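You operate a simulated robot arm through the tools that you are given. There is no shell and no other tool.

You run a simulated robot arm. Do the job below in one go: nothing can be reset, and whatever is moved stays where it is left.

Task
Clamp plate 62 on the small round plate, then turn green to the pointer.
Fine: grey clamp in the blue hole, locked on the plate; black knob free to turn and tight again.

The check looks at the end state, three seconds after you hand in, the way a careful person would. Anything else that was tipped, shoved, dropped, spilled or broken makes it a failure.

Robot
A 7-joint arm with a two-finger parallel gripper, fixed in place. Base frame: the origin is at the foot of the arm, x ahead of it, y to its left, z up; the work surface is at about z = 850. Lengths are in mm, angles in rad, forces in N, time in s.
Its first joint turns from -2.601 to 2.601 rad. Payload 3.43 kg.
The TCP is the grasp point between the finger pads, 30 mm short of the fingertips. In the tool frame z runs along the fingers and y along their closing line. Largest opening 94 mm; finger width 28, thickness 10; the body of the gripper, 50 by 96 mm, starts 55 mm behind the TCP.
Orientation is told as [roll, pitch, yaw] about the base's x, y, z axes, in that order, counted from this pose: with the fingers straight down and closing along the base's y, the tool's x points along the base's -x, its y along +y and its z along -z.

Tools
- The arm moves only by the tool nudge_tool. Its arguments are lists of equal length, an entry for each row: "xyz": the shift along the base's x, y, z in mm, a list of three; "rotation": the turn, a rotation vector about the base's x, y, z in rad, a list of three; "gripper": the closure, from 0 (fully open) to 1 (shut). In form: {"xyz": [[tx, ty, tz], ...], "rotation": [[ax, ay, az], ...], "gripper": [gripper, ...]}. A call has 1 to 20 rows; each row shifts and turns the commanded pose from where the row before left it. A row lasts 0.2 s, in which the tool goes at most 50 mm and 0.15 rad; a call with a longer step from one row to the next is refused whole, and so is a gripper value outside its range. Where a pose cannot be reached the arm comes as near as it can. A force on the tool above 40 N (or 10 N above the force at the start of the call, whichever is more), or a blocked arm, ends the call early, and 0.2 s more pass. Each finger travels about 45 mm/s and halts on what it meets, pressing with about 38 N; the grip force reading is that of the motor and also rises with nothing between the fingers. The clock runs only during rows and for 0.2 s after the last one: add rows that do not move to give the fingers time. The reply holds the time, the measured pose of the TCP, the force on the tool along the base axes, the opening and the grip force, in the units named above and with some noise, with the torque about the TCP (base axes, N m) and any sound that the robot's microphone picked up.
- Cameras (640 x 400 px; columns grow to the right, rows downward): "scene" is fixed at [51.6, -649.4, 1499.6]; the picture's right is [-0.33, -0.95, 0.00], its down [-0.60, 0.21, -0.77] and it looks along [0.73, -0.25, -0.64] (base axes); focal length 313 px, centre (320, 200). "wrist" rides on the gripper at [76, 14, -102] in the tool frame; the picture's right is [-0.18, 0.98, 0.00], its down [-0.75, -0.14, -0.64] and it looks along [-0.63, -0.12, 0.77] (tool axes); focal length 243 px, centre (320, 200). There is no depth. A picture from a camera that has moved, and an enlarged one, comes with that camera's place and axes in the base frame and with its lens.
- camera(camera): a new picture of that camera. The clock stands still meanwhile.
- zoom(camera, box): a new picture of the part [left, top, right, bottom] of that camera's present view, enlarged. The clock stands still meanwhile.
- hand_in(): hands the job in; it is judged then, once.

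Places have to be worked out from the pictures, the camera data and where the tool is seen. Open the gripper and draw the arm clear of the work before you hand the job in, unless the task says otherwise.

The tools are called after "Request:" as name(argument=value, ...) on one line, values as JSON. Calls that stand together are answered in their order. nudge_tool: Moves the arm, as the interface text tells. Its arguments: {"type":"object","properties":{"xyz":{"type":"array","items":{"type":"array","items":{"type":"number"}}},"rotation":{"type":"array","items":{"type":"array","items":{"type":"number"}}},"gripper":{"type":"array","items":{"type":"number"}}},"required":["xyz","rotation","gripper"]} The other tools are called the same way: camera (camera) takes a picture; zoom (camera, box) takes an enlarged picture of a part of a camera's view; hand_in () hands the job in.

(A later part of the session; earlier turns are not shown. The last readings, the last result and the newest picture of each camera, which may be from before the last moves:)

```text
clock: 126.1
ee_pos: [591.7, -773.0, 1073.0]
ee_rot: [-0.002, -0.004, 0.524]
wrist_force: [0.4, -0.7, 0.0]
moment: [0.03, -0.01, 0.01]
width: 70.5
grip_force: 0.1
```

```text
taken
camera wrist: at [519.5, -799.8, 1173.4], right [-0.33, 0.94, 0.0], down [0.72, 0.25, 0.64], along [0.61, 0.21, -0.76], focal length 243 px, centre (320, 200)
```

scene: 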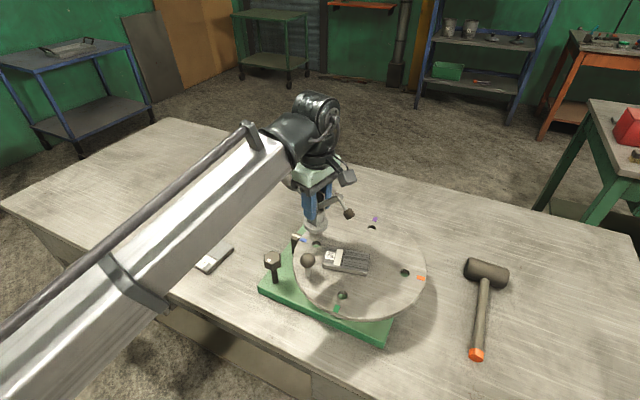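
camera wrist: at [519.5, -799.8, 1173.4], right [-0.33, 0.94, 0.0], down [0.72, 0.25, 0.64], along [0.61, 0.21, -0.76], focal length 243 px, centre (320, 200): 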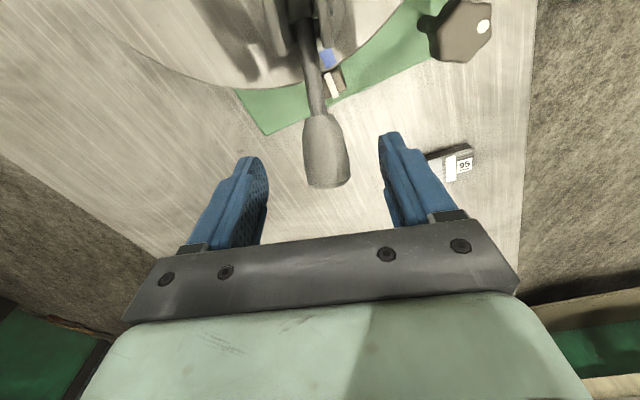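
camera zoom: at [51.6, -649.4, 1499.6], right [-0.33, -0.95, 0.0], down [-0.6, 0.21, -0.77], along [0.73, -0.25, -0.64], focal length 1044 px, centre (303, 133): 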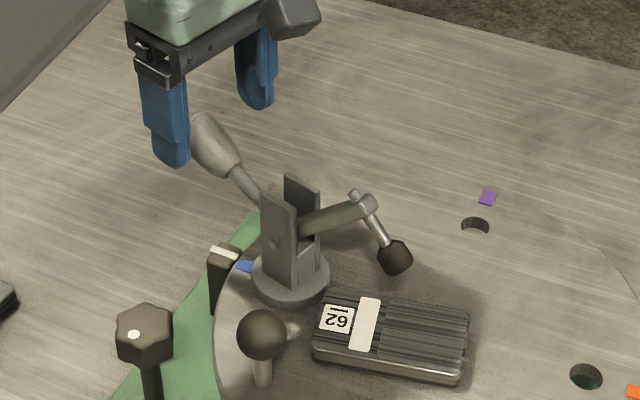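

The handle is centred between the fingers. I lower to its height and close.

Request:
nudge_tool(xyz=[[0, 0, -12], [0, 0, -12], [0, 0, -12], [0, 0, -2], [0, 0, 0], [0, 0, 0], [0, 0, 0], [0, 0, 0]], rotation=[[0, 0, 0], [0, 0, 0], [0, 0, 0], [0, 0, 0], [0, 0, 0], [0, 0, 0], [0, 0, 0], [0, 0, 0]], gripper=[0.25, 0.25, 0.25, 0.25, 0.5, 0.8, 1, 1])

Request:
zoom(camera="scene", box=[250, 160, 400, 280])

Request:
camera(camera="wrist")

```text
clock: 127.9
ee_pos: [592.9, -773.4, 1033.3]
ee_rot: [-0.002, -0.005, 0.523]
wrist_force: [1.3, -0.3, 0.6]
moment: [0.0, -0.14, 0.05]
width: 35.4
grip_force: 37.6
```

```text
3.33 times, centred on (325, 220) of scene
camera zoom: at [51.6, -649.4, 1499.6], right [-0.33, -0.95, 0.0], down [-0.6, 0.21, -0.77], along [0.73, -0.25, -0.64], focal length 1044 px, centre (303, 133)
```

zoom: 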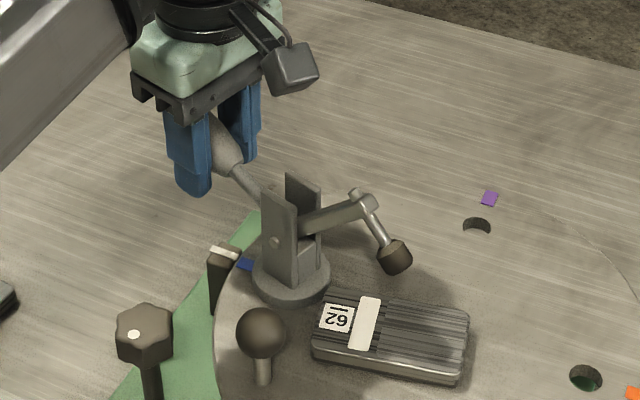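

```text
taken
camera wrist: at [519.8, -799.0, 1134.6], right [-0.33, 0.94, 0.0], down [0.72, 0.25, 0.64], along [0.61, 0.21, -0.76], focal length 243 px, centre (320, 200)
```

wrist: 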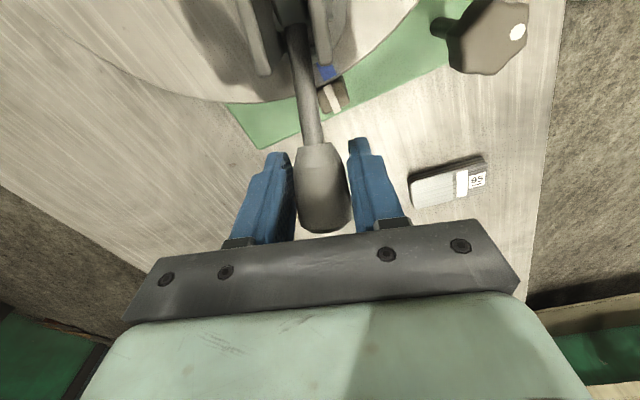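

The handle is gripped at 35 mm. I swing it up about 10° around the pivot (at the post, z about 993) and check that the bar comes down.

Request:
nudge_tool(xyz=[[-3.02, -1.75, 5.93], [-3.46, -2.0, 5.62], [0, 0, 0]], rotation=[[0, 0, 0], [0, 0, 0], [0, 0, 0]], gripper=[1, 1, 1])

Request:
zoom(camera="scene", box=[250, 160, 400, 280])

```text
clock: 128.7
ee_pos: [585.1, -776.1, 1045.3]
ee_rot: [0.0, -0.003, 0.524]
wrist_force: [5.0, 5.4, -4.1]
moment: [0.63, -0.76, -0.14]
width: 35.3
grip_force: 37.6
```

```text
3.33 times, centred on (325, 220) of scene
camera zoom: at [51.6, -649.4, 1499.6], right [-0.33, -0.95, 0.0], down [-0.6, 0.21, -0.77], along [0.73, -0.25, -0.64], focal length 1044 px, centre (303, 133)
```

zoom: 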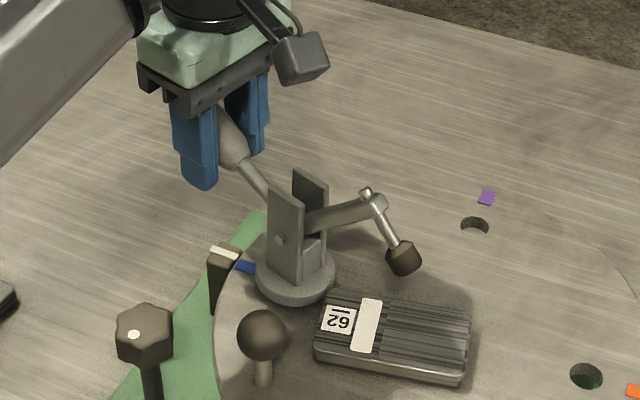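

The whole clamp tipped slightly, because the pads hold the handle too firmly to pivot. I undo that motion; the tool must rotate together with the handle.

Request:
nudge_tool(xyz=[[3.46, 2.0, -5.62], [3.02, 1.75, -5.93], [0, 0, 0]], rotation=[[0, 0, 0], [0, 0, 0], [0, 0, 0]], gripper=[1, 1, 1])

Request:
zoom(camera="scene", box=[250, 160, 400, 280])

```text
clock: 129.5
ee_pos: [592.3, -772.3, 1033.1]
ee_rot: [-0.003, 0.0, 0.523]
wrist_force: [0.5, -0.5, 10.1]
moment: [-0.49, 0.78, 0.06]
width: 35.2
grip_force: 37.6
```

```text
3.33 times, centred on (325, 220) of scene
camera zoom: at [51.6, -649.4, 1499.6], right [-0.33, -0.95, 0.0], down [-0.6, 0.21, -0.77], along [0.73, -0.25, -0.64], focal length 1044 px, centre (303, 133)
```

zoom: 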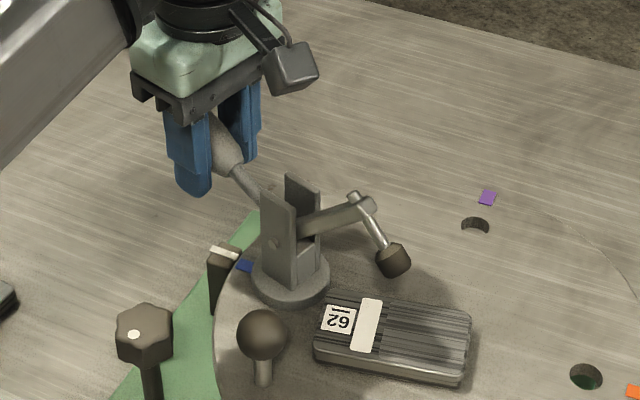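

The clamp is back in place. Now I swing again with the tool rotating about the hinge axis in step, 10° first.

Request:
nudge_tool(xyz=[[-1.51, -0.87, 2.97], [-1.51, -0.87, 2.97], [-1.73, -1.0, 2.81], [-1.73, -1.0, 2.81], [0, 0, 0]], rotation=[[0.0218, -0.0378, 0], [0.0218, -0.0378, 0], [0.0218, -0.0378, 0], [0.0218, -0.0378, 0], [0, 0, 0]], gripper=[1, 1, 1, 1, 1])

Request:
zoom(camera="scene", box=[250, 160, 400, 280])

```text
clock: 130.7
ee_pos: [587.0, -774.9, 1044.1]
ee_rot: [-0.002, -0.178, 0.524]
wrist_force: [1.0, 1.0, 2.6]
moment: [-0.23, 0.18, -0.04]
width: 35.3
grip_force: 37.4
```

```text
3.33 times, centred on (325, 220) of scene
camera zoom: at [51.6, -649.4, 1499.6], right [-0.33, -0.95, 0.0], down [-0.6, 0.21, -0.77], along [0.73, -0.25, -0.64], focal length 1044 px, centre (303, 133)
```

zoom: 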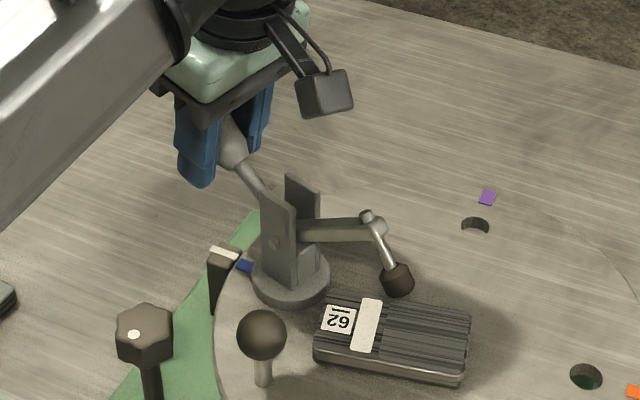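

That works: the bar comes down while the clamp stays put. I continue another 15°.

Request:
nudge_tool(xyz=[[-1.94, -1.12, 2.62], [-1.94, -1.12, 2.62], [-2.13, -1.23, 2.42], [-2.13, -1.23, 2.42], [-2.3, -1.33, 2.19], [-2.3, -1.33, 2.19], [0, 0, 0]], rotation=[[0.0218, -0.0378, 0], [0.0218, -0.0378, 0], [0.0218, -0.0378, 0], [0.0218, -0.0378, 0], [0.0218, -0.0378, 0], [0.0218, -0.0378, 0], [0, 0, 0]], gripper=[1, 1, 1, 1, 1, 1, 1])

Request:
zoom(camera="scene", box=[250, 160, 400, 280])

```text
clock: 132.3
ee_pos: [573.3, -783.5, 1059.7]
ee_rot: [-0.005, -0.441, 0.524]
wrist_force: [-0.9, 0.2, 8.5]
moment: [-0.08, -0.06, -0.07]
width: 35.1
grip_force: 38.3
```

```text
3.33 times, centred on (325, 220) of scene
camera zoom: at [51.6, -649.4, 1499.6], right [-0.33, -0.95, 0.0], down [-0.6, 0.21, -0.77], along [0.73, -0.25, -0.64], focal length 1044 px, centre (303, 133)
```

zoom: 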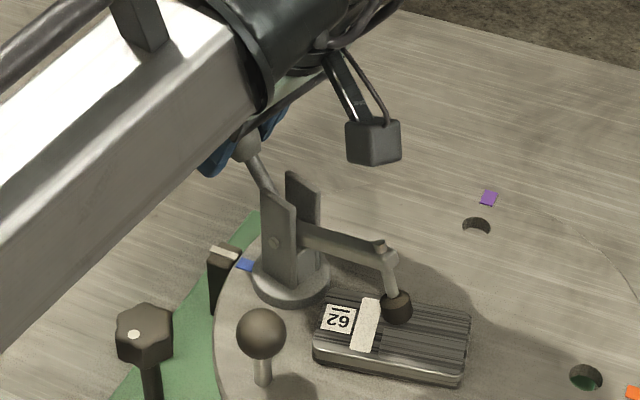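

The foot is nearly on the plate. I continue in smaller steps, watching force and sound.

Request:
nudge_tool(xyz=[[-2.46, -1.42, 2.2], [-2.46, -1.42, 2.2], [-2.6, -1.5, 1.9], [-2.6, -1.5, 1.9], [0, 0, 0]], rotation=[[0.0218, -0.0378, 0], [0.0218, -0.0378, 0], [0.0218, -0.0378, 0], [0.0218, -0.0378, 0], [0, 0, 0]], gripper=[1, 1, 1, 1, 1])

Request:
zoom(camera="scene", box=[280, 190, 400, 290])

Request:
camera(camera="scene")

```text
clock: 133.5
ee_pos: [563.8, -788.6, 1067.1]
ee_rot: [0.0, -0.617, 0.524]
wrist_force: [3.4, 1.9, 0.2]
moment: [0.39, -0.81, 0.1]
width: 35.1
grip_force: 38.2
```

```text
4.00 times, centred on (340, 240) of scene
camera zoom: at [51.6, -649.4, 1499.6], right [-0.33, -0.95, 0.0], down [-0.6, 0.21, -0.77], along [0.73, -0.25, -0.64], focal length 1253 px, centre (240, 40)
```

zoom: 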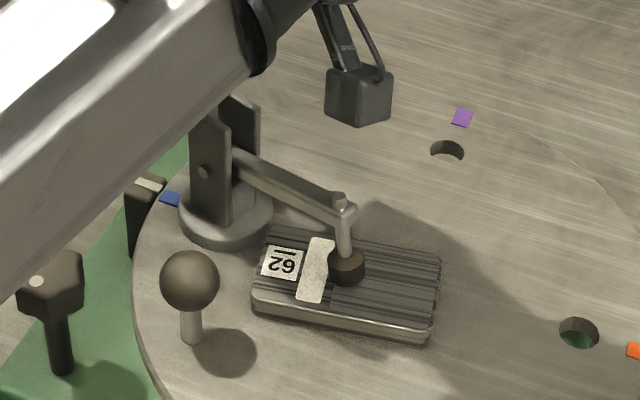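

```text
taken
```

scene: 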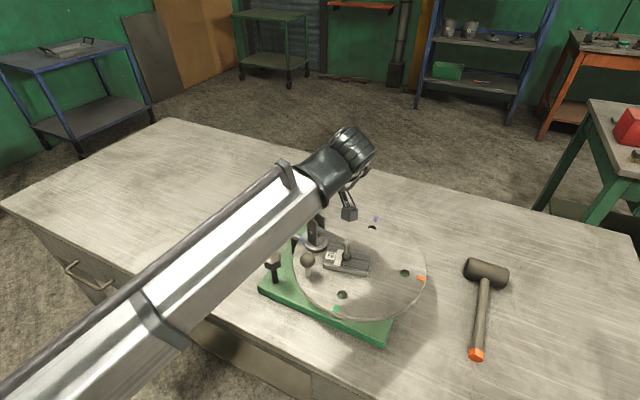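

The foot is on the plate, and the torque now pulls in the closing direction, so it may be past centre. I continue a bit more.

Request:
nudge_tool(xyz=[[-2.7, -1.57, 1.5], [-2.7, -1.57, 1.4], [-2.8, -1.62, 1.2], [-2.8, -1.62, 1.1], [0, 0, 0]], rotation=[[0.0218, -0.0378, 0], [0.0218, -0.0378, 0], [0.0218, -0.0378, 0], [0.0218, -0.0378, 0], [0, 0, 0]], gripper=[1, 1, 1, 1, 1])

Request:
zoom(camera="scene", box=[280, 190, 400, 290])

```text
clock: 134.7
ee_pos: [553.0, -795.7, 1073.4]
ee_rot: [-0.006, -0.792, 0.528]
wrist_force: [17.7, 16.4, 10.3]
moment: [-0.14, 0.26, 0.1]
width: 31.2
grip_force: 38.2
```

```text
4.00 times, centred on (340, 240) of scene
camera zoom: at [51.6, -649.4, 1499.6], right [-0.33, -0.95, 0.0], down [-0.6, 0.21, -0.77], along [0.73, -0.25, -0.64], focal length 1253 px, centre (240, 40)
```

zoom: 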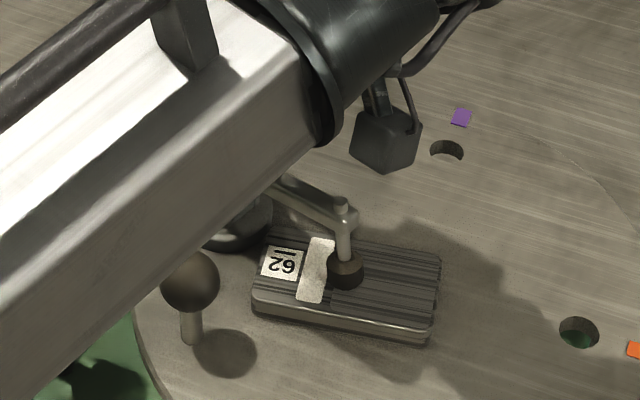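

The handle now resists with about 24 N as the foot presses. I check the grip with the wrist camera before pushing further.

Request:
camera(camera="wrist")

Request:
zoom(camera="wrist", box=[220, 60, 440, 240])

```text
taken
camera wrist: at [436.6, -846.4, 1090.8], right [-0.38, 0.92, 0.13], down [0.13, -0.08, 0.99], along [0.92, 0.39, -0.09], focal length 243 px, centre (320, 200)
```

wrist: 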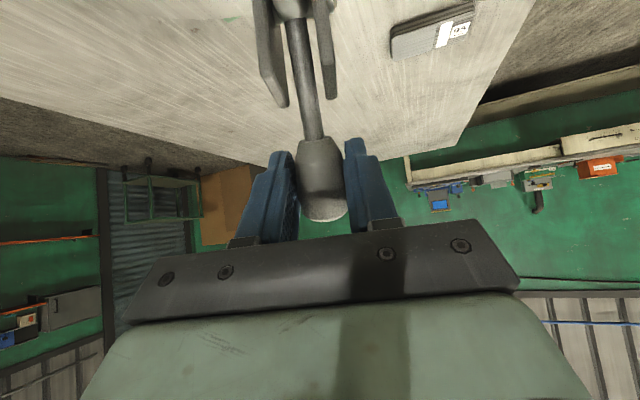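

```text
2.22 times, centred on (330, 150) of wrist
camera zoom: at [436.6, -846.4, 1090.8], right [-0.38, 0.92, 0.13], down [0.13, -0.08, 0.99], along [0.92, 0.39, -0.09], focal length 539 px, centre (298, 311)
```

zoom: 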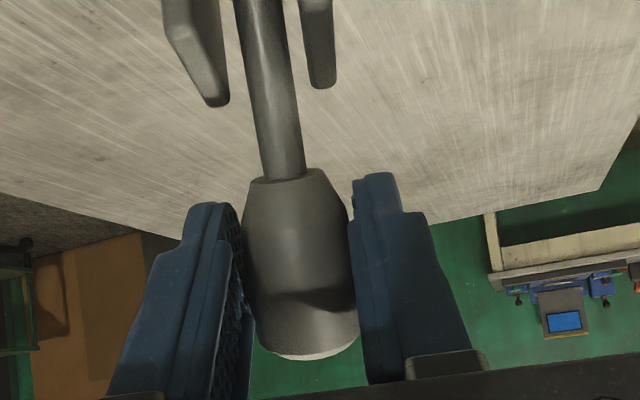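

The grip on the handle is still sound. I push through another 5°.

Request:
nudge_tool(xyz=[[-2.9, -1.67, 0.8], [-2.9, -1.67, 0.7], [0, 0, 0]], rotation=[[0.0218, -0.0378, 0], [0.0218, -0.0378, 0], [0, 0, 0]], gripper=[1, 1, 1])

Request:
zoom(camera="scene", box=[280, 190, 400, 290])

Request:
zoom(camera="wrist", box=[220, 60, 440, 240])

```text
clock: 135.5
ee_pos: [547.7, -797.8, 1071.5]
ee_rot: [0.0, -0.877, 0.523]
wrist_force: [24.5, 22.8, -12.9]
moment: [-0.12, 0.22, 0.13]
width: 31.4
grip_force: 37.9
```

```text
4.00 times, centred on (340, 240) of scene
camera zoom: at [51.6, -649.4, 1499.6], right [-0.33, -0.95, 0.0], down [-0.6, 0.21, -0.77], along [0.73, -0.25, -0.64], focal length 1253 px, centre (240, 40)
```

zoom: 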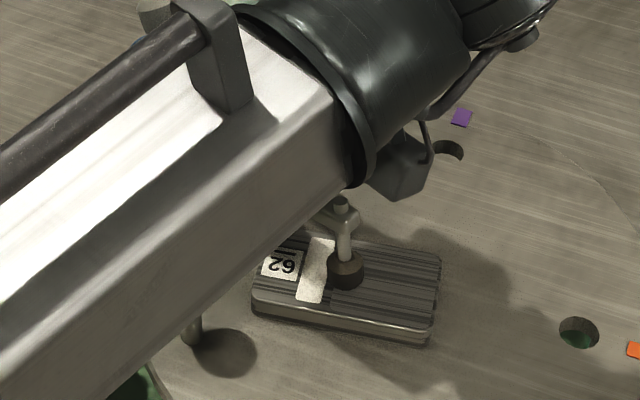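

```text
2.22 times, centred on (330, 150) of wrist
camera zoom: at [430.5, -850.5, 1079.0], right [-0.39, 0.91, 0.14], down [0.06, -0.13, 0.99], along [0.92, 0.39, -0.01], focal length 539 px, centre (298, 311)
```

zoom: 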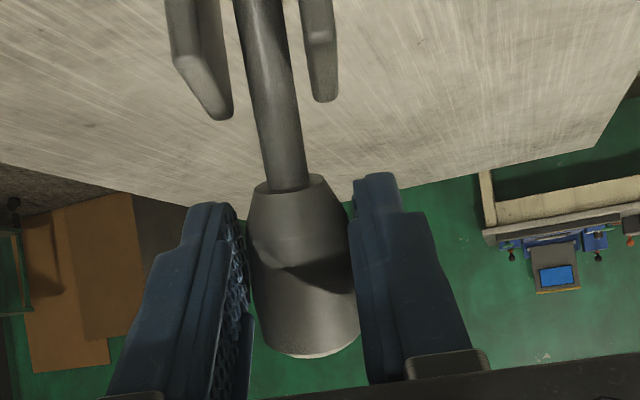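

The handle resists with about 33 N and no click yet. I remove the vertical misload and push slightly further.

Request:
nudge_tool(xyz=[[0, 0, -1.5], [-1.2, -0.7, 0], [-1.2, -0.7, 0], [0, 0, 0]], rotation=[[0, 0, 0], [0.011, -0.019, 0], [0.011, -0.019, 0], [0, 0, 0]], gripper=[1, 1, 1, 1])

Request:
camera(camera="wrist")

```text
clock: 136.5
ee_pos: [543.3, -801.1, 1071.9]
ee_rot: [-0.002, -0.92, 0.523]
wrist_force: [16.8, 15.1, -10.8]
moment: [-0.36, 0.47, 0.04]
width: 30.4
grip_force: 38.3
```

```text
taken
camera wrist: at [426.4, -852.9, 1072.7], right [-0.39, 0.91, 0.15], down [0.02, -0.15, 0.99], along [0.92, 0.39, 0.04], focal length 243 px, centre (320, 200)
```

wrist: 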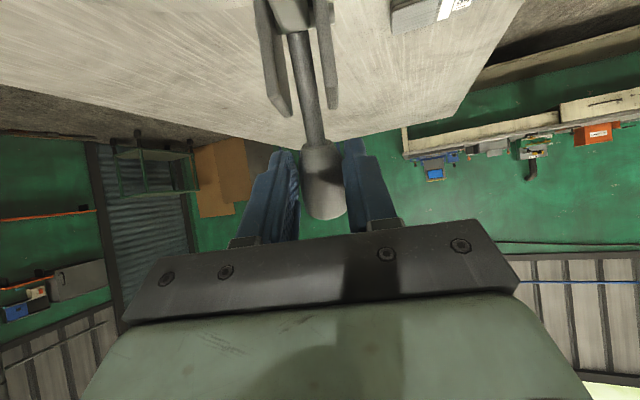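

The force eased as it advanced. I continue two more small steps.

Request:
nudge_tool(xyz=[[-1.5, -0.87, -0.5], [-1.5, -0.87, -0.3], [-1.5, -0.87, -0.2], [0, 0, 0]], rotation=[[0.011, -0.019, 0], [0.011, -0.019, 0], [0.011, -0.019, 0], [0, 0, 0]], gripper=[1, 1, 1, 1])

Request:
zoom(camera="wrist", box=[220, 60, 440, 240])

Request:
zoom(camera="scene", box=[280, 190, 400, 290])

```text
clock: 137.5
ee_pos: [539.3, -803.8, 1068.9]
ee_rot: [-0.001, -0.985, 0.521]
wrist_force: [8.5, 7.8, -20.9]
moment: [-0.52, 0.78, 0.0]
width: 27.9
grip_force: 38.1
```

```text
2.22 times, centred on (330, 150) of wrist
camera zoom: at [422.1, -855.9, 1062.2], right [-0.4, 0.9, 0.15], down [-0.03, -0.18, 0.98], along [0.92, 0.39, 0.1], focal length 539 px, centre (298, 311)
```

zoom: 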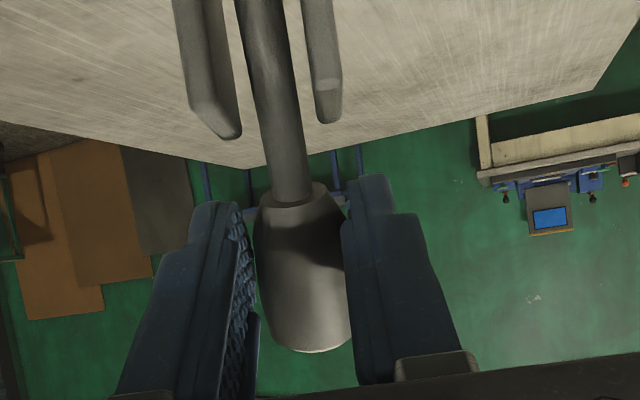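

```text
4.00 times, centred on (340, 240) of scene
camera zoom: at [51.6, -649.4, 1499.6], right [-0.33, -0.95, 0.0], down [-0.6, 0.21, -0.77], along [0.73, -0.25, -0.64], focal length 1253 px, centre (240, 40)
```

zoom: 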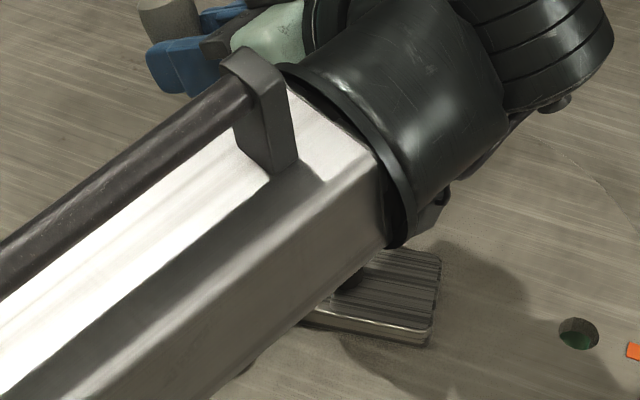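

The fingers are sliding off the handle: it is blocked by the foot on the plate and needs a firm push from behind. I open and back straight out along the tool axis to look.

Request:
nudge_tool(xyz=[[0, 0, 0], [0, 0, 0], [-3.6, -2.1, 2.8], [-7.2, -4.2, 5.6], [-10, -5.8, 11], [-10, -5.8, 15], [-5, -3, 20], [0, 0, 20], [0, 0, 0]], rotation=[[0, 0, 0], [0, 0, 0], [0, 0, 0], [0, 0, 0], [0, 0, 0], [0, 0, 0], [0, 0, 0], [0, 0, 0], [0, 0, 0]], gripper=[0.35, 0.35, 0.35, 0.35, 0.35, 0.35, 0.35, 0.35, 0.35])

Request:
camera(camera="wrist")

Request:
camera(camera="scene")

```text
clock: 139.5
ee_pos: [502.7, -823.2, 1145.1]
ee_rot: [0.0, -0.988, 0.523]
wrist_force: [0.5, -0.6, 0.0]
moment: [-0.01, 0.02, -0.01]
width: 61.2
grip_force: 0.0
```

```text
taken
camera wrist: at [386.0, -875.5, 1137.3], right [-0.4, 0.9, 0.15], down [-0.03, -0.18, 0.98], along [0.92, 0.39, 0.1], focal length 243 px, centre (320, 200)
```

wrist: 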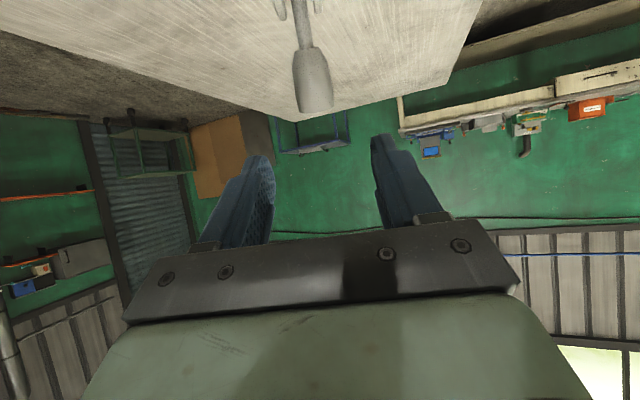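

```text
taken
```

scene: 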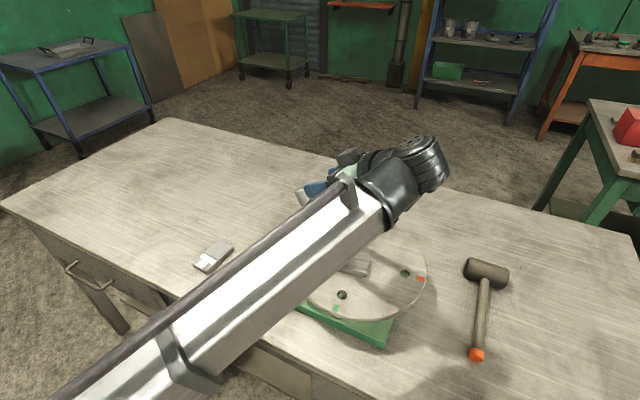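

Retreated cleanly. I straighten the tool while rising to see the clamp state.

Request:
nudge_tool(xyz=[[0, 0, 10], [0, 0, 10], [5, 3, 5], [5, 3, 0], [5, 3, 0], [5, 3, 0], [5, 3, 0], [5, 3, 0], [5, 3, 0], [5, 3, 0], [0, 0, 0]], rotation=[[-0.049, 0.0856, 0], [-0.049, 0.0856, 0], [-0.049, 0.0856, 0], [-0.049, 0.0856, 0], [-0.049, 0.0856, 0], [-0.049, 0.0856, 0], [-0.049, 0.0856, 0], [-0.049, 0.0856, 0], [-0.049, 0.0856, 0], [-0.049, 0.0856, 0], [0, 0, 0]], gripper=[0.35, 0.35, 0.35, 0.35, 0.35, 0.35, 0.35, 0.35, 0.35, 0.35, 0.35])

Request:
camera(camera="wrist")

Request:
zoom(camera="scene", box=[250, 180, 400, 300])

```text
clock: 141.9
ee_pos: [543.3, -800.6, 1170.3]
ee_rot: [0.0, -0.001, 0.522]
wrist_force: [-0.3, 0.4, -0.5]
moment: [0.01, -0.02, -0.02]
width: 61.1
grip_force: 0.0
```

```text
taken
camera wrist: at [470.5, -826.1, 1272.9], right [-0.33, 0.94, 0.0], down [0.72, 0.25, 0.64], along [0.61, 0.21, -0.77], focal length 243 px, centre (320, 200)
```

wrist: 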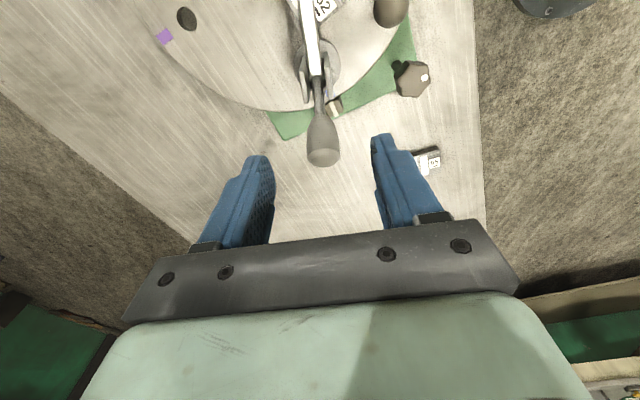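

```text
3.33 times, centred on (325, 240) of scene
camera zoom: at [51.6, -649.4, 1499.6], right [-0.33, -0.95, 0.0], down [-0.6, 0.21, -0.77], along [0.73, -0.25, -0.64], focal length 1044 px, centre (303, 67)
```

zoom: 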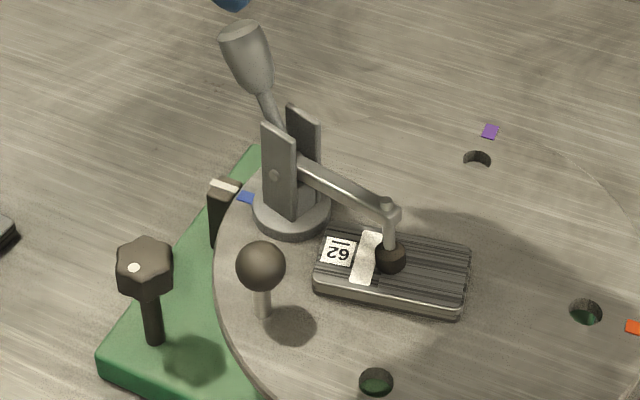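

The foot rests on the plate with the handle at about 65°, and the clamp is upright and seated. I close the gripper and go behind the handle to push it firmly toward the bar.

Request:
nudge_tool(xyz=[[11.2, 6.7, 0], [11.2, 6.7, 0], [11.2, 6.7, 0], [11.2, 6.7, 0], [11, 6.8, 0], [0, 0, -20], [0, 0, -20], [0, 0, -20], [0, 0, -20], [0, 0, -15], [0, 0, 0]], rotation=[[0, 0, 0], [0, 0, 0], [0, 0, 0], [0, 0, 0], [0, 0, 0], [0, 0, 0], [0, 0, 0], [0, 0, 0], [0, 0, 0], [0, 0, 0], [0, 0, 0]], gripper=[1, 1, 1, 1, 1, 1, 1, 1, 1, 1, 1])

Request:
zoom(camera="scene", box=[250, 160, 400, 280])

Request:
camera(camera="wrist")

```text
clock: 144.3
ee_pos: [598.1, -766.7, 1074.5]
ee_rot: [0.0, -0.003, 0.522]
wrist_force: [0.5, 0.6, 0.0]
moment: [0.01, -0.01, -0.01]
width: 0.0
grip_force: 32.9
```

```text
3.33 times, centred on (325, 220) of scene
camera zoom: at [51.6, -649.4, 1499.6], right [-0.33, -0.95, 0.0], down [-0.6, 0.21, -0.77], along [0.73, -0.25, -0.64], focal length 1044 px, centre (303, 133)
```

zoom: 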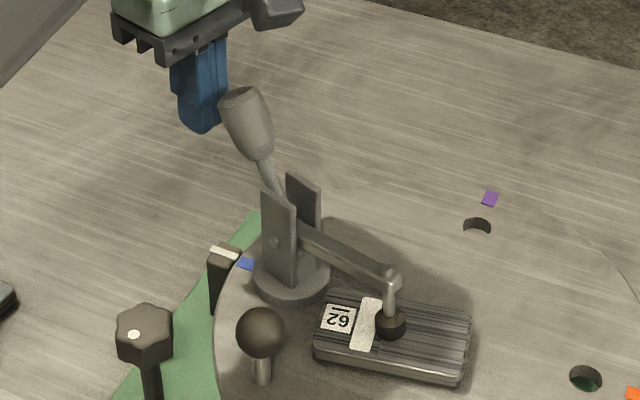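

```text
taken
camera wrist: at [526.2, -792.3, 1177.2], right [-0.33, 0.94, 0.0], down [0.72, 0.25, 0.64], along [0.61, 0.21, -0.77], focal length 243 px, centre (320, 200)
```

wrist: 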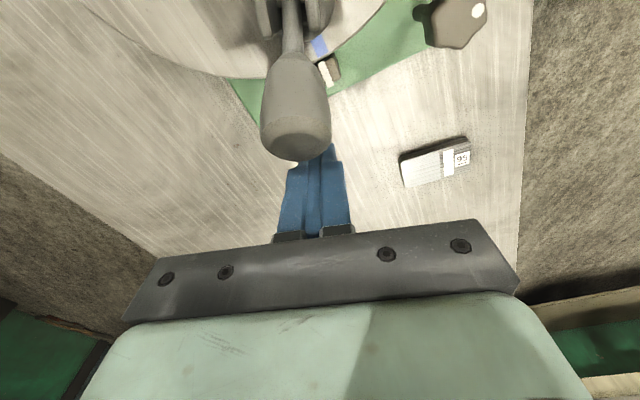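

The handle sits slightly to one side of the finger line. I shift 6 mm to centre and push toward it in small steps.

Request:
nudge_tool(xyz=[[3, -5.2, 0], [-4.33, -2.5, 0], [-2.6, -1.5, 0], [-1.73, -1, 0], [-1.73, -1, 0], [-1.73, -1, 0], [-1.73, -1, 0], [0, 0, 0]], rotation=[[0, 0, 0], [0, 0, 0], [0, 0, 0], [0, 0, 0], [0, 0, 0], [0, 0, 0], [0, 0, 0], [0, 0, 0]], gripper=[1, 1, 1, 1, 1, 1, 1, 1])

Request:
camera(camera="wrist")

```text
clock: 145.9
ee_pos: [594.4, -773.7, 1076.0]
ee_rot: [0.001, -0.013, 0.53]
wrist_force: [9.8, 8.3, 1.2]
moment: [-0.01, -0.02, -0.06]
width: 0.1
grip_force: 33.1
stopped in row 8: the force on the tool passed its limit at 42 N (the readings are from after the stop); the commanded pose is now the measured one
```

```text
taken
camera wrist: at [521.1, -802.3, 1177.5], right [-0.34, 0.94, 0.0], down [0.71, 0.25, 0.65], along [0.61, 0.22, -0.76], focal length 243 px, centre (320, 200)
```

wrist: 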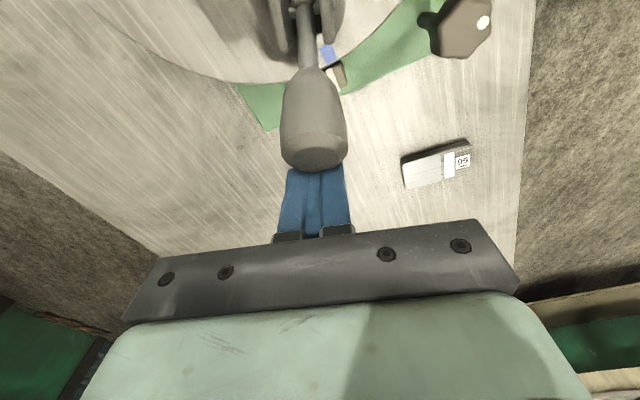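

The handle does not move at 42 N, so it is at its end stop. To confirm it is over-centre and locked, I go to the opposite side and test with a very light push.

Request:
nudge_tool(xyz=[[2.6, 1.5, 5], [0, 0, 20], [0, 0, 20], [0, 0, 15], [-17, -9.8, 0], [-17, -9.8, 0], [-17, -9.8, 0], [-17.3, -10, 0], [0, 0, -20], [0, 0, -20], [0, 0, -18], [0, 0, 0]], rotation=[[0, 0, 0], [0, 0, 0], [0, 0, 0], [0, 0, 0], [0, 0, 0], [0, 0, 0], [0, 0, 0], [0, 0, 0], [0, 0, 0], [0, 0, 0], [0, 0, 0], [0, 0, 0]], gripper=[1, 1, 1, 1, 1, 1, 1, 1, 1, 1, 1, 1])

Request:
zoom(camera="scene", box=[250, 160, 400, 280])

Request:
camera(camera="wrist")

```text
clock: 148.5
ee_pos: [527.5, -814.4, 1077.2]
ee_rot: [0.002, -0.011, 0.528]
wrist_force: [0.4, -0.1, 1.1]
moment: [0.01, 0.01, 0.02]
width: 0.0
grip_force: 32.8
```

```text
3.33 times, centred on (325, 220) of scene
camera zoom: at [51.6, -649.4, 1499.6], right [-0.33, -0.95, 0.0], down [-0.6, 0.21, -0.77], along [0.73, -0.25, -0.64], focal length 1044 px, centre (303, 133)
```

zoom: 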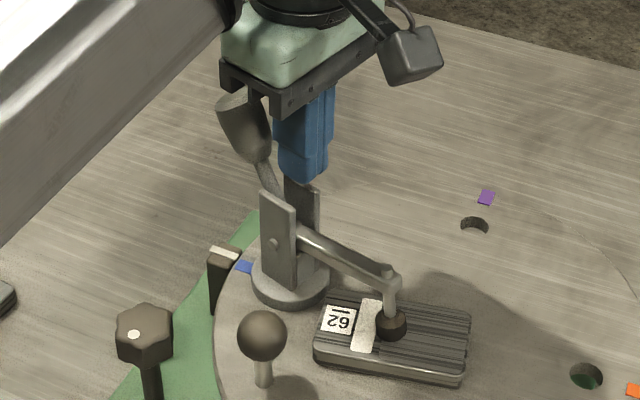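

```text
taken
camera wrist: at [453.7, -841.8, 1178.7], right [-0.34, 0.94, 0.0], down [0.72, 0.25, 0.65], along [0.61, 0.22, -0.76], focal length 243 px, centre (320, 200)
```

wrist: 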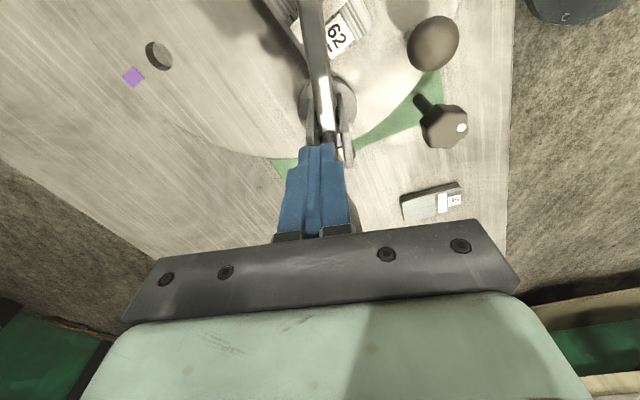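

Positioned on the bar side of the handle. I push outward gently, millimetre by millimetre.

Request:
nudge_tool(xyz=[[2.6, 1.5, 0], [2.6, 1.5, 0], [0.87, 0.5, 0], [0.87, 0.5, 0], [0.87, 0.5, 0], [0, 0, 0]], rotation=[[0, 0, 0], [0, 0, 0], [0, 0, 0], [0, 0, 0], [0, 0, 0], [0, 0, 0]], gripper=[1, 1, 1, 1, 1, 1])

```text
clock: 149.9
ee_pos: [536.2, -810.2, 1078.8]
ee_rot: [0.004, -0.013, 0.53]
wrist_force: [-0.2, 0.1, -0.5]
moment: [-0.03, -0.01, 0.04]
width: 0.0
grip_force: 33.0
```

No contact yet at s about 2. I continue a few more millimetres.

Request:
nudge_tool(xyz=[[0.87, 0.5, 0], [0.87, 0.5, 0], [0.87, 0.5, 0], [0.87, 0.5, 0], [0, 0, 0]], rotation=[[0, 0, 0], [0, 0, 0], [0, 0, 0], [0, 0, 0], [0, 0, 0]], gripper=[1, 1, 1, 1, 1])

```text
clock: 151.1
ee_pos: [538.4, -807.6, 1078.9]
ee_rot: [0.002, -0.01, 0.528]
wrist_force: [-0.3, -0.6, 0.5]
moment: [0.0, 0.01, -0.02]
width: 0.0
grip_force: 32.6
```

Request:
nudge_tool(xyz=[[0.87, 0.5, 0], [0.87, 0.5, 0], [0.87, 0.5, 0], [0, 0, 0]], rotation=[[0, 0, 0], [0, 0, 0], [0, 0, 0], [0, 0, 0]], gripper=[1, 1, 1, 1])

Request:
zoom(camera="scene", box=[280, 170, 380, 280])

```text
clock: 152.1
ee_pos: [541.2, -806.4, 1078.4]
ee_rot: [0.001, -0.009, 0.527]
wrist_force: [-9.1, -6.7, 1.3]
moment: [-0.16, 0.28, -0.04]
width: 0.2
grip_force: 33.0
```

```text
3.64 times, centred on (330, 225) of scene
camera zoom: at [51.6, -649.4, 1499.6], right [-0.33, -0.95, 0.0], down [-0.6, 0.21, -0.77], along [0.73, -0.25, -0.64], focal length 1139 px, centre (284, 109)
```

zoom: 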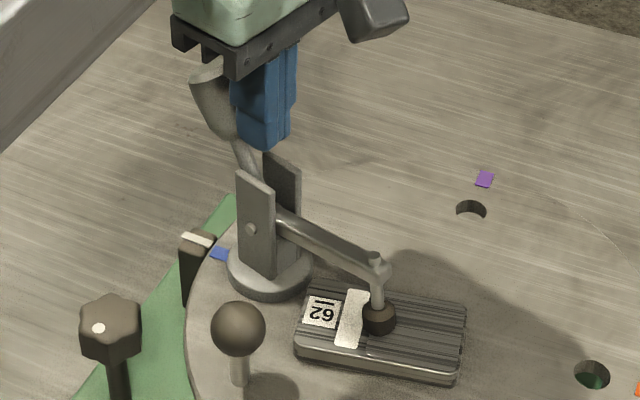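

It resists 11 N without moving. One more millimetre confirms it.

Request:
nudge_tool(xyz=[[0.7, 0.4, 0], [0, 0, 0]], rotation=[[0, 0, 0], [0, 0, 0]], gripper=[1, 1])

Request:
zoom(camera="scene", box=[280, 170, 380, 280])

```text
clock: 152.7
ee_pos: [540.9, -806.0, 1078.9]
ee_rot: [0.002, -0.013, 0.526]
wrist_force: [-9.7, -10.6, 2.2]
moment: [-0.22, 0.41, -0.05]
width: 0.0
grip_force: 32.8
```

```text
3.64 times, centred on (330, 225) of scene
camera zoom: at [51.6, -649.4, 1499.6], right [-0.33, -0.95, 0.0], down [-0.6, 0.21, -0.77], along [0.73, -0.25, -0.64], focal length 1139 px, centre (284, 109)
```

zoom: 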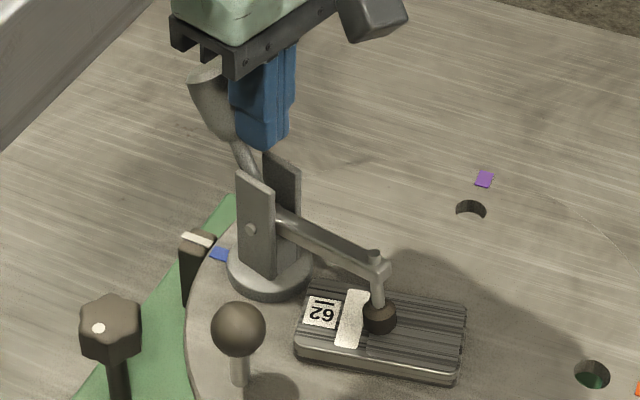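

The handle holds against 14 N outward, so it is locked. I withdraw upward and head to the turning ball with a larger outward tilt of 0.45 rad for the far reach.

Request:
nudge_tool(xyz=[[-5.2, -3, 0], [0, 0, 20], [0, 0, 25], [0, 0, 25], [-8, 6.6, 0], [-14, 11.5, 0], [-14, 11.5, 0], [-14, 11.5, 0], [-14, 11.5, 0], [-14, 11.5, 0], [-10, 8, 0], [-9.7, 8, 0], [0, 0, 0]], rotation=[[0, 0, 0], [0, 0, 0], [0, 0, 0], [0, 0, 0], [0, 0, 0], [-0.066, -0.0353, 0], [-0.066, -0.0353, 0], [-0.066, -0.0353, 0], [-0.066, -0.0353, 0], [-0.066, -0.0353, 0], [-0.066, -0.0353, 0], [0, 0, 0], [0, 0, 0]], gripper=[1, 1, 1, 1, 0.36, 0.36, 0.36, 0.36, 0.36, 0.36, 0.36, 0.36, 0.36])

Request:
camera(camera="wrist")

Request:
zoom(camera="scene", box=[250, 170, 430, 320])

```text
clock: 155.5
ee_pos: [440.8, -728.3, 1148.7]
ee_rot: [-0.446, 0.007, 0.529]
wrist_force: [-0.5, -0.2, -0.4]
moment: [0.02, -0.02, 0.0]
width: 60.1
grip_force: 0.0
```

```text
taken
camera wrist: at [345.6, -717.4, 1234.6], right [-0.29, 0.86, -0.43], down [0.58, 0.51, 0.63], along [0.76, -0.06, -0.64], focal length 243 px, centre (320, 200)
```

wrist: 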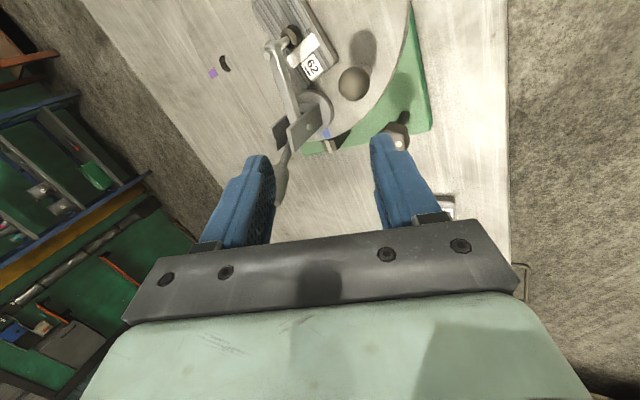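

```text
2.67 times, centred on (340, 245) of scene
camera zoom: at [51.6, -649.4, 1499.6], right [-0.33, -0.95, 0.0], down [-0.6, 0.21, -0.77], along [0.73, -0.25, -0.64], focal length 836 px, centre (267, 80)
```

zoom: 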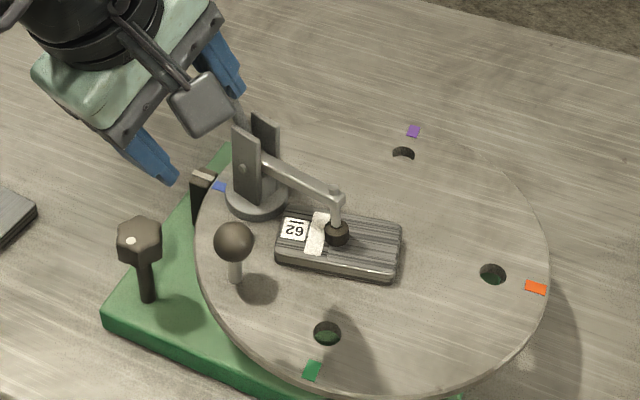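

Ball confirmed at about (455,-763,987), everything else undisturbed. I descend and approach along the tool axis.

Request:
nudge_tool(xyz=[[-1.5, 0, -27], [-1, 0, -27], [-1, 0, -26], [3.3, -6.1, -14.4], [3.3, -6.1, -14.4], [3.3, -6.1, -14.4], [3.3, -6.1, -14.4], [3, -6.1, -14.4], [0, 0, 0]], rotation=[[0, 0, 0], [0, 0, 0], [0, 0, 0], [0, 0, 0], [0, 0, 0], [0, 0, 0], [0, 0, 0], [0, 0, 0], [0, 0, 0]], gripper=[0.36, 0.36, 0.36, 0.36, 0.36, 0.36, 0.36, 0.36, 0.36])

Request:
zoom(camera="wrist", box=[180, 60, 460, 240])

Request:
zoom(camera="scene", box=[250, 180, 370, 290])

```text
clock: 157.5
ee_pos: [451.4, -758.9, 996.4]
ee_rot: [-0.445, 0.009, 0.53]
wrist_force: [0.9, -0.7, -0.8]
moment: [-0.04, 0.05, 0.04]
width: 60.4
grip_force: 0.1
```

```text
2.22 times, centred on (320, 150) of wrist
camera zoom: at [357.2, -748.7, 1082.5], right [-0.29, 0.86, -0.43], down [0.58, 0.51, 0.63], along [0.76, -0.06, -0.64], focal length 539 px, centre (320, 311)
```

zoom: 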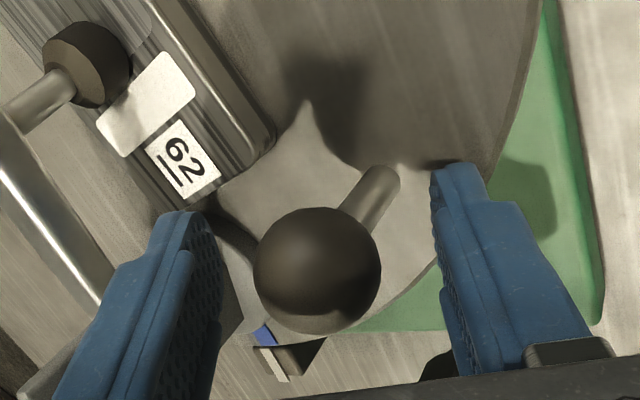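

```text
3.64 times, centred on (310, 235) of scene
camera zoom: at [51.6, -649.4, 1499.6], right [-0.33, -0.95, 0.0], down [-0.6, 0.21, -0.77], along [0.73, -0.25, -0.64], focal length 1139 px, centre (356, 73)
```

zoom: 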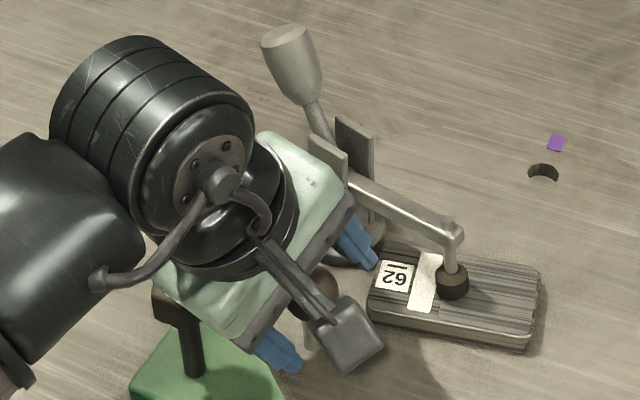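

The ball is centred between the pads and the plate is clear of the fingers. I close on the ball.

Request:
nudge_tool(xyz=[[0, 0, 0], [0, 0, 0], [0, 0, 0], [0, 0, 0]], rotation=[[0, 0, 0], [0, 0, 0], [0, 0, 0], [0, 0, 0]], gripper=[0.6, 1, 1, 1])

```text
clock: 158.5
ee_pos: [450.5, -758.8, 996.1]
ee_rot: [-0.447, 0.007, 0.527]
wrist_force: [0.7, -2.8, 1.3]
moment: [0.96, 0.53, 0.01]
width: 33.3
grip_force: 45.0
```

Gripped. I turn the disc clockwise along the arc, first about 24° to check forces.

Request:
nudge_tool(xyz=[[6.4, 0.3, 0], [6.4, 0, 0], [12.8, -1.1, 0], [12.6, -2.4, 0], [12.3, -3.7, 0], [0, 0, 0]], rotation=[[0, 0, 0], [0, 0, 0], [0, 0, 0], [0, 0, 0], [0, 0, 0], [0, 0, 0]], gripper=[1, 1, 1, 1, 1, 1])

Request:
camera(camera="scene")

```text
clock: 159.9
ee_pos: [504.1, -766.8, 997.1]
ee_rot: [-0.448, 0.009, 0.53]
wrist_force: [0.7, -4.1, 10.1]
moment: [1.18, 0.29, 0.15]
width: 33.3
grip_force: 45.3
```

```text
taken
```

scene: 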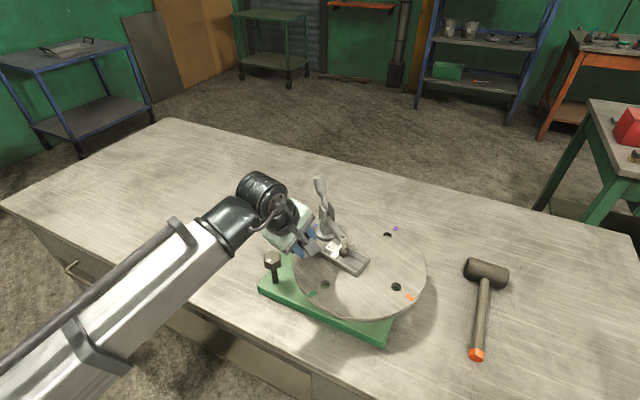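

It follows smoothly. I continue clockwise through about 60° more.

Request:
nudge_tool(xyz=[[5.9, -2.5, 0], [5.9, -2.5, 0], [11.2, -6.2, 0.3], [10.5, -7.3, 0.3], [9.7, -8.4, 0], [8.8, -9.3, 0], [7.75, -10.2, 0], [6.6, -11, 0], [5.5, -11.6, 0], [4.2, -12.1, 0], [0, 0, 0]], rotation=[[0, 0, 0], [0, 0, 0], [0, 0, 0], [0, 0, 0], [0, 0, 0], [0, 0, 0], [0, 0, 0], [0, 0, 0], [0, 0, 0], [0, 0, 0], [0, 0, 0]], gripper=[1, 1, 1, 1, 1, 1, 1, 1, 1, 1, 1])

Request:
camera(camera="scene")

Request:
zoom(camera="scene", box=[255, 190, 435, 320])

```text
clock: 162.3
ee_pos: [578.5, -848.6, 998.5]
ee_rot: [-0.449, 0.008, 0.528]
wrist_force: [-1.0, -5.0, 16.6]
moment: [1.0, -0.03, 0.36]
width: 32.7
grip_force: 45.0
```

```text
taken
```

scene: 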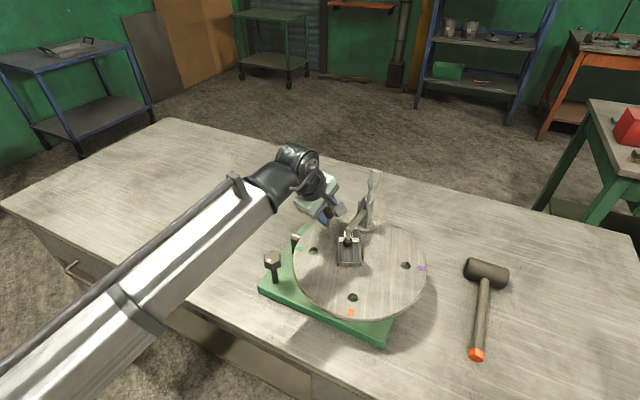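

```text
3.08 times, centred on (345, 255) of scene
camera zoom: at [51.6, -649.4, 1499.6], right [-0.33, -0.95, 0.0], down [-0.6, 0.21, -0.77], along [0.73, -0.25, -0.64], focal length 964 px, centre (243, 31)
```

zoom: 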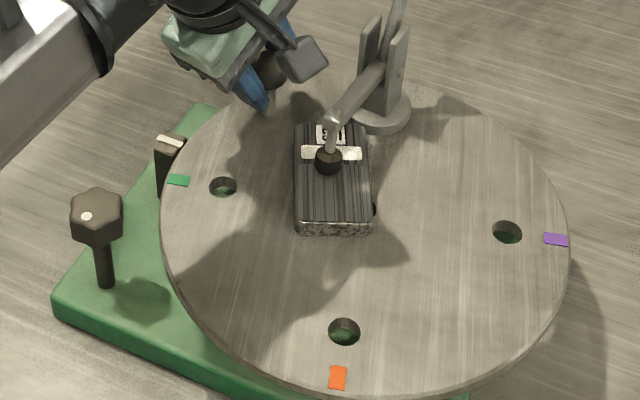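

Green is at about 59° against the pointer position of 45° (where the blue mark sat originally), so about 14° remain. I continue the arc.

Request:
nudge_tool(xyz=[[1.2, -4.9, 0.3], [1.1, -5, 0.2], [1.5, -10, 0], [0.7, -10.1, 0], [0, 0, 0]], rotation=[[0, 0, 0], [0, 0, 0], [0, 0, 0], [0, 0, 0], [0, 0, 0]], gripper=[1, 1, 1, 1, 1])

Request:
zoom(camera="scene", box=[255, 190, 435, 320])

Request:
zoom(camera="scene", box=[255, 215, 345, 305])

```text
clock: 163.5
ee_pos: [583.3, -876.9, 999.2]
ee_rot: [-0.451, 0.007, 0.53]
wrist_force: [-0.6, -1.1, 19.0]
moment: [1.0, 0.26, 0.09]
width: 32.6
grip_force: 44.4
```

```text
3.08 times, centred on (345, 255) of scene
camera zoom: at [51.6, -649.4, 1499.6], right [-0.33, -0.95, 0.0], down [-0.6, 0.21, -0.77], along [0.73, -0.25, -0.64], focal length 964 px, centre (243, 31)
```

zoom: 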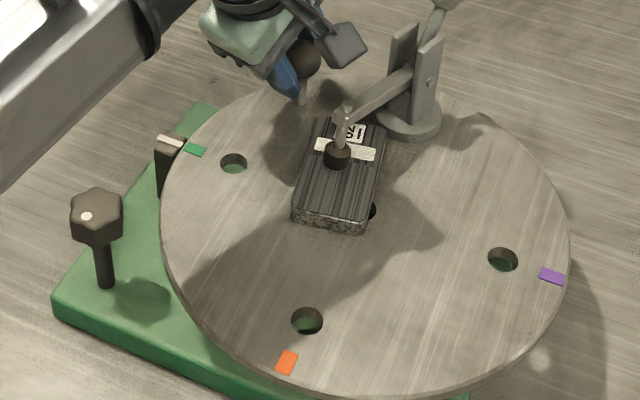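

```text
4.44 times, centred on (300, 260) of scene
camera zoom: at [51.6, -649.4, 1499.6], right [-0.33, -0.95, 0.0], down [-0.6, 0.21, -0.77], along [0.73, -0.25, -0.64], focal length 1392 px, centre (409, -67)
```

zoom: 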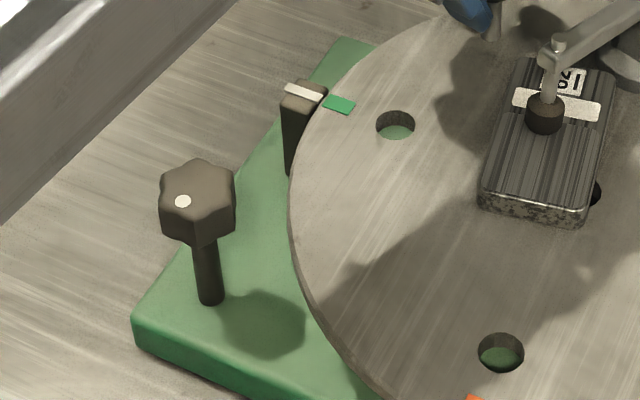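

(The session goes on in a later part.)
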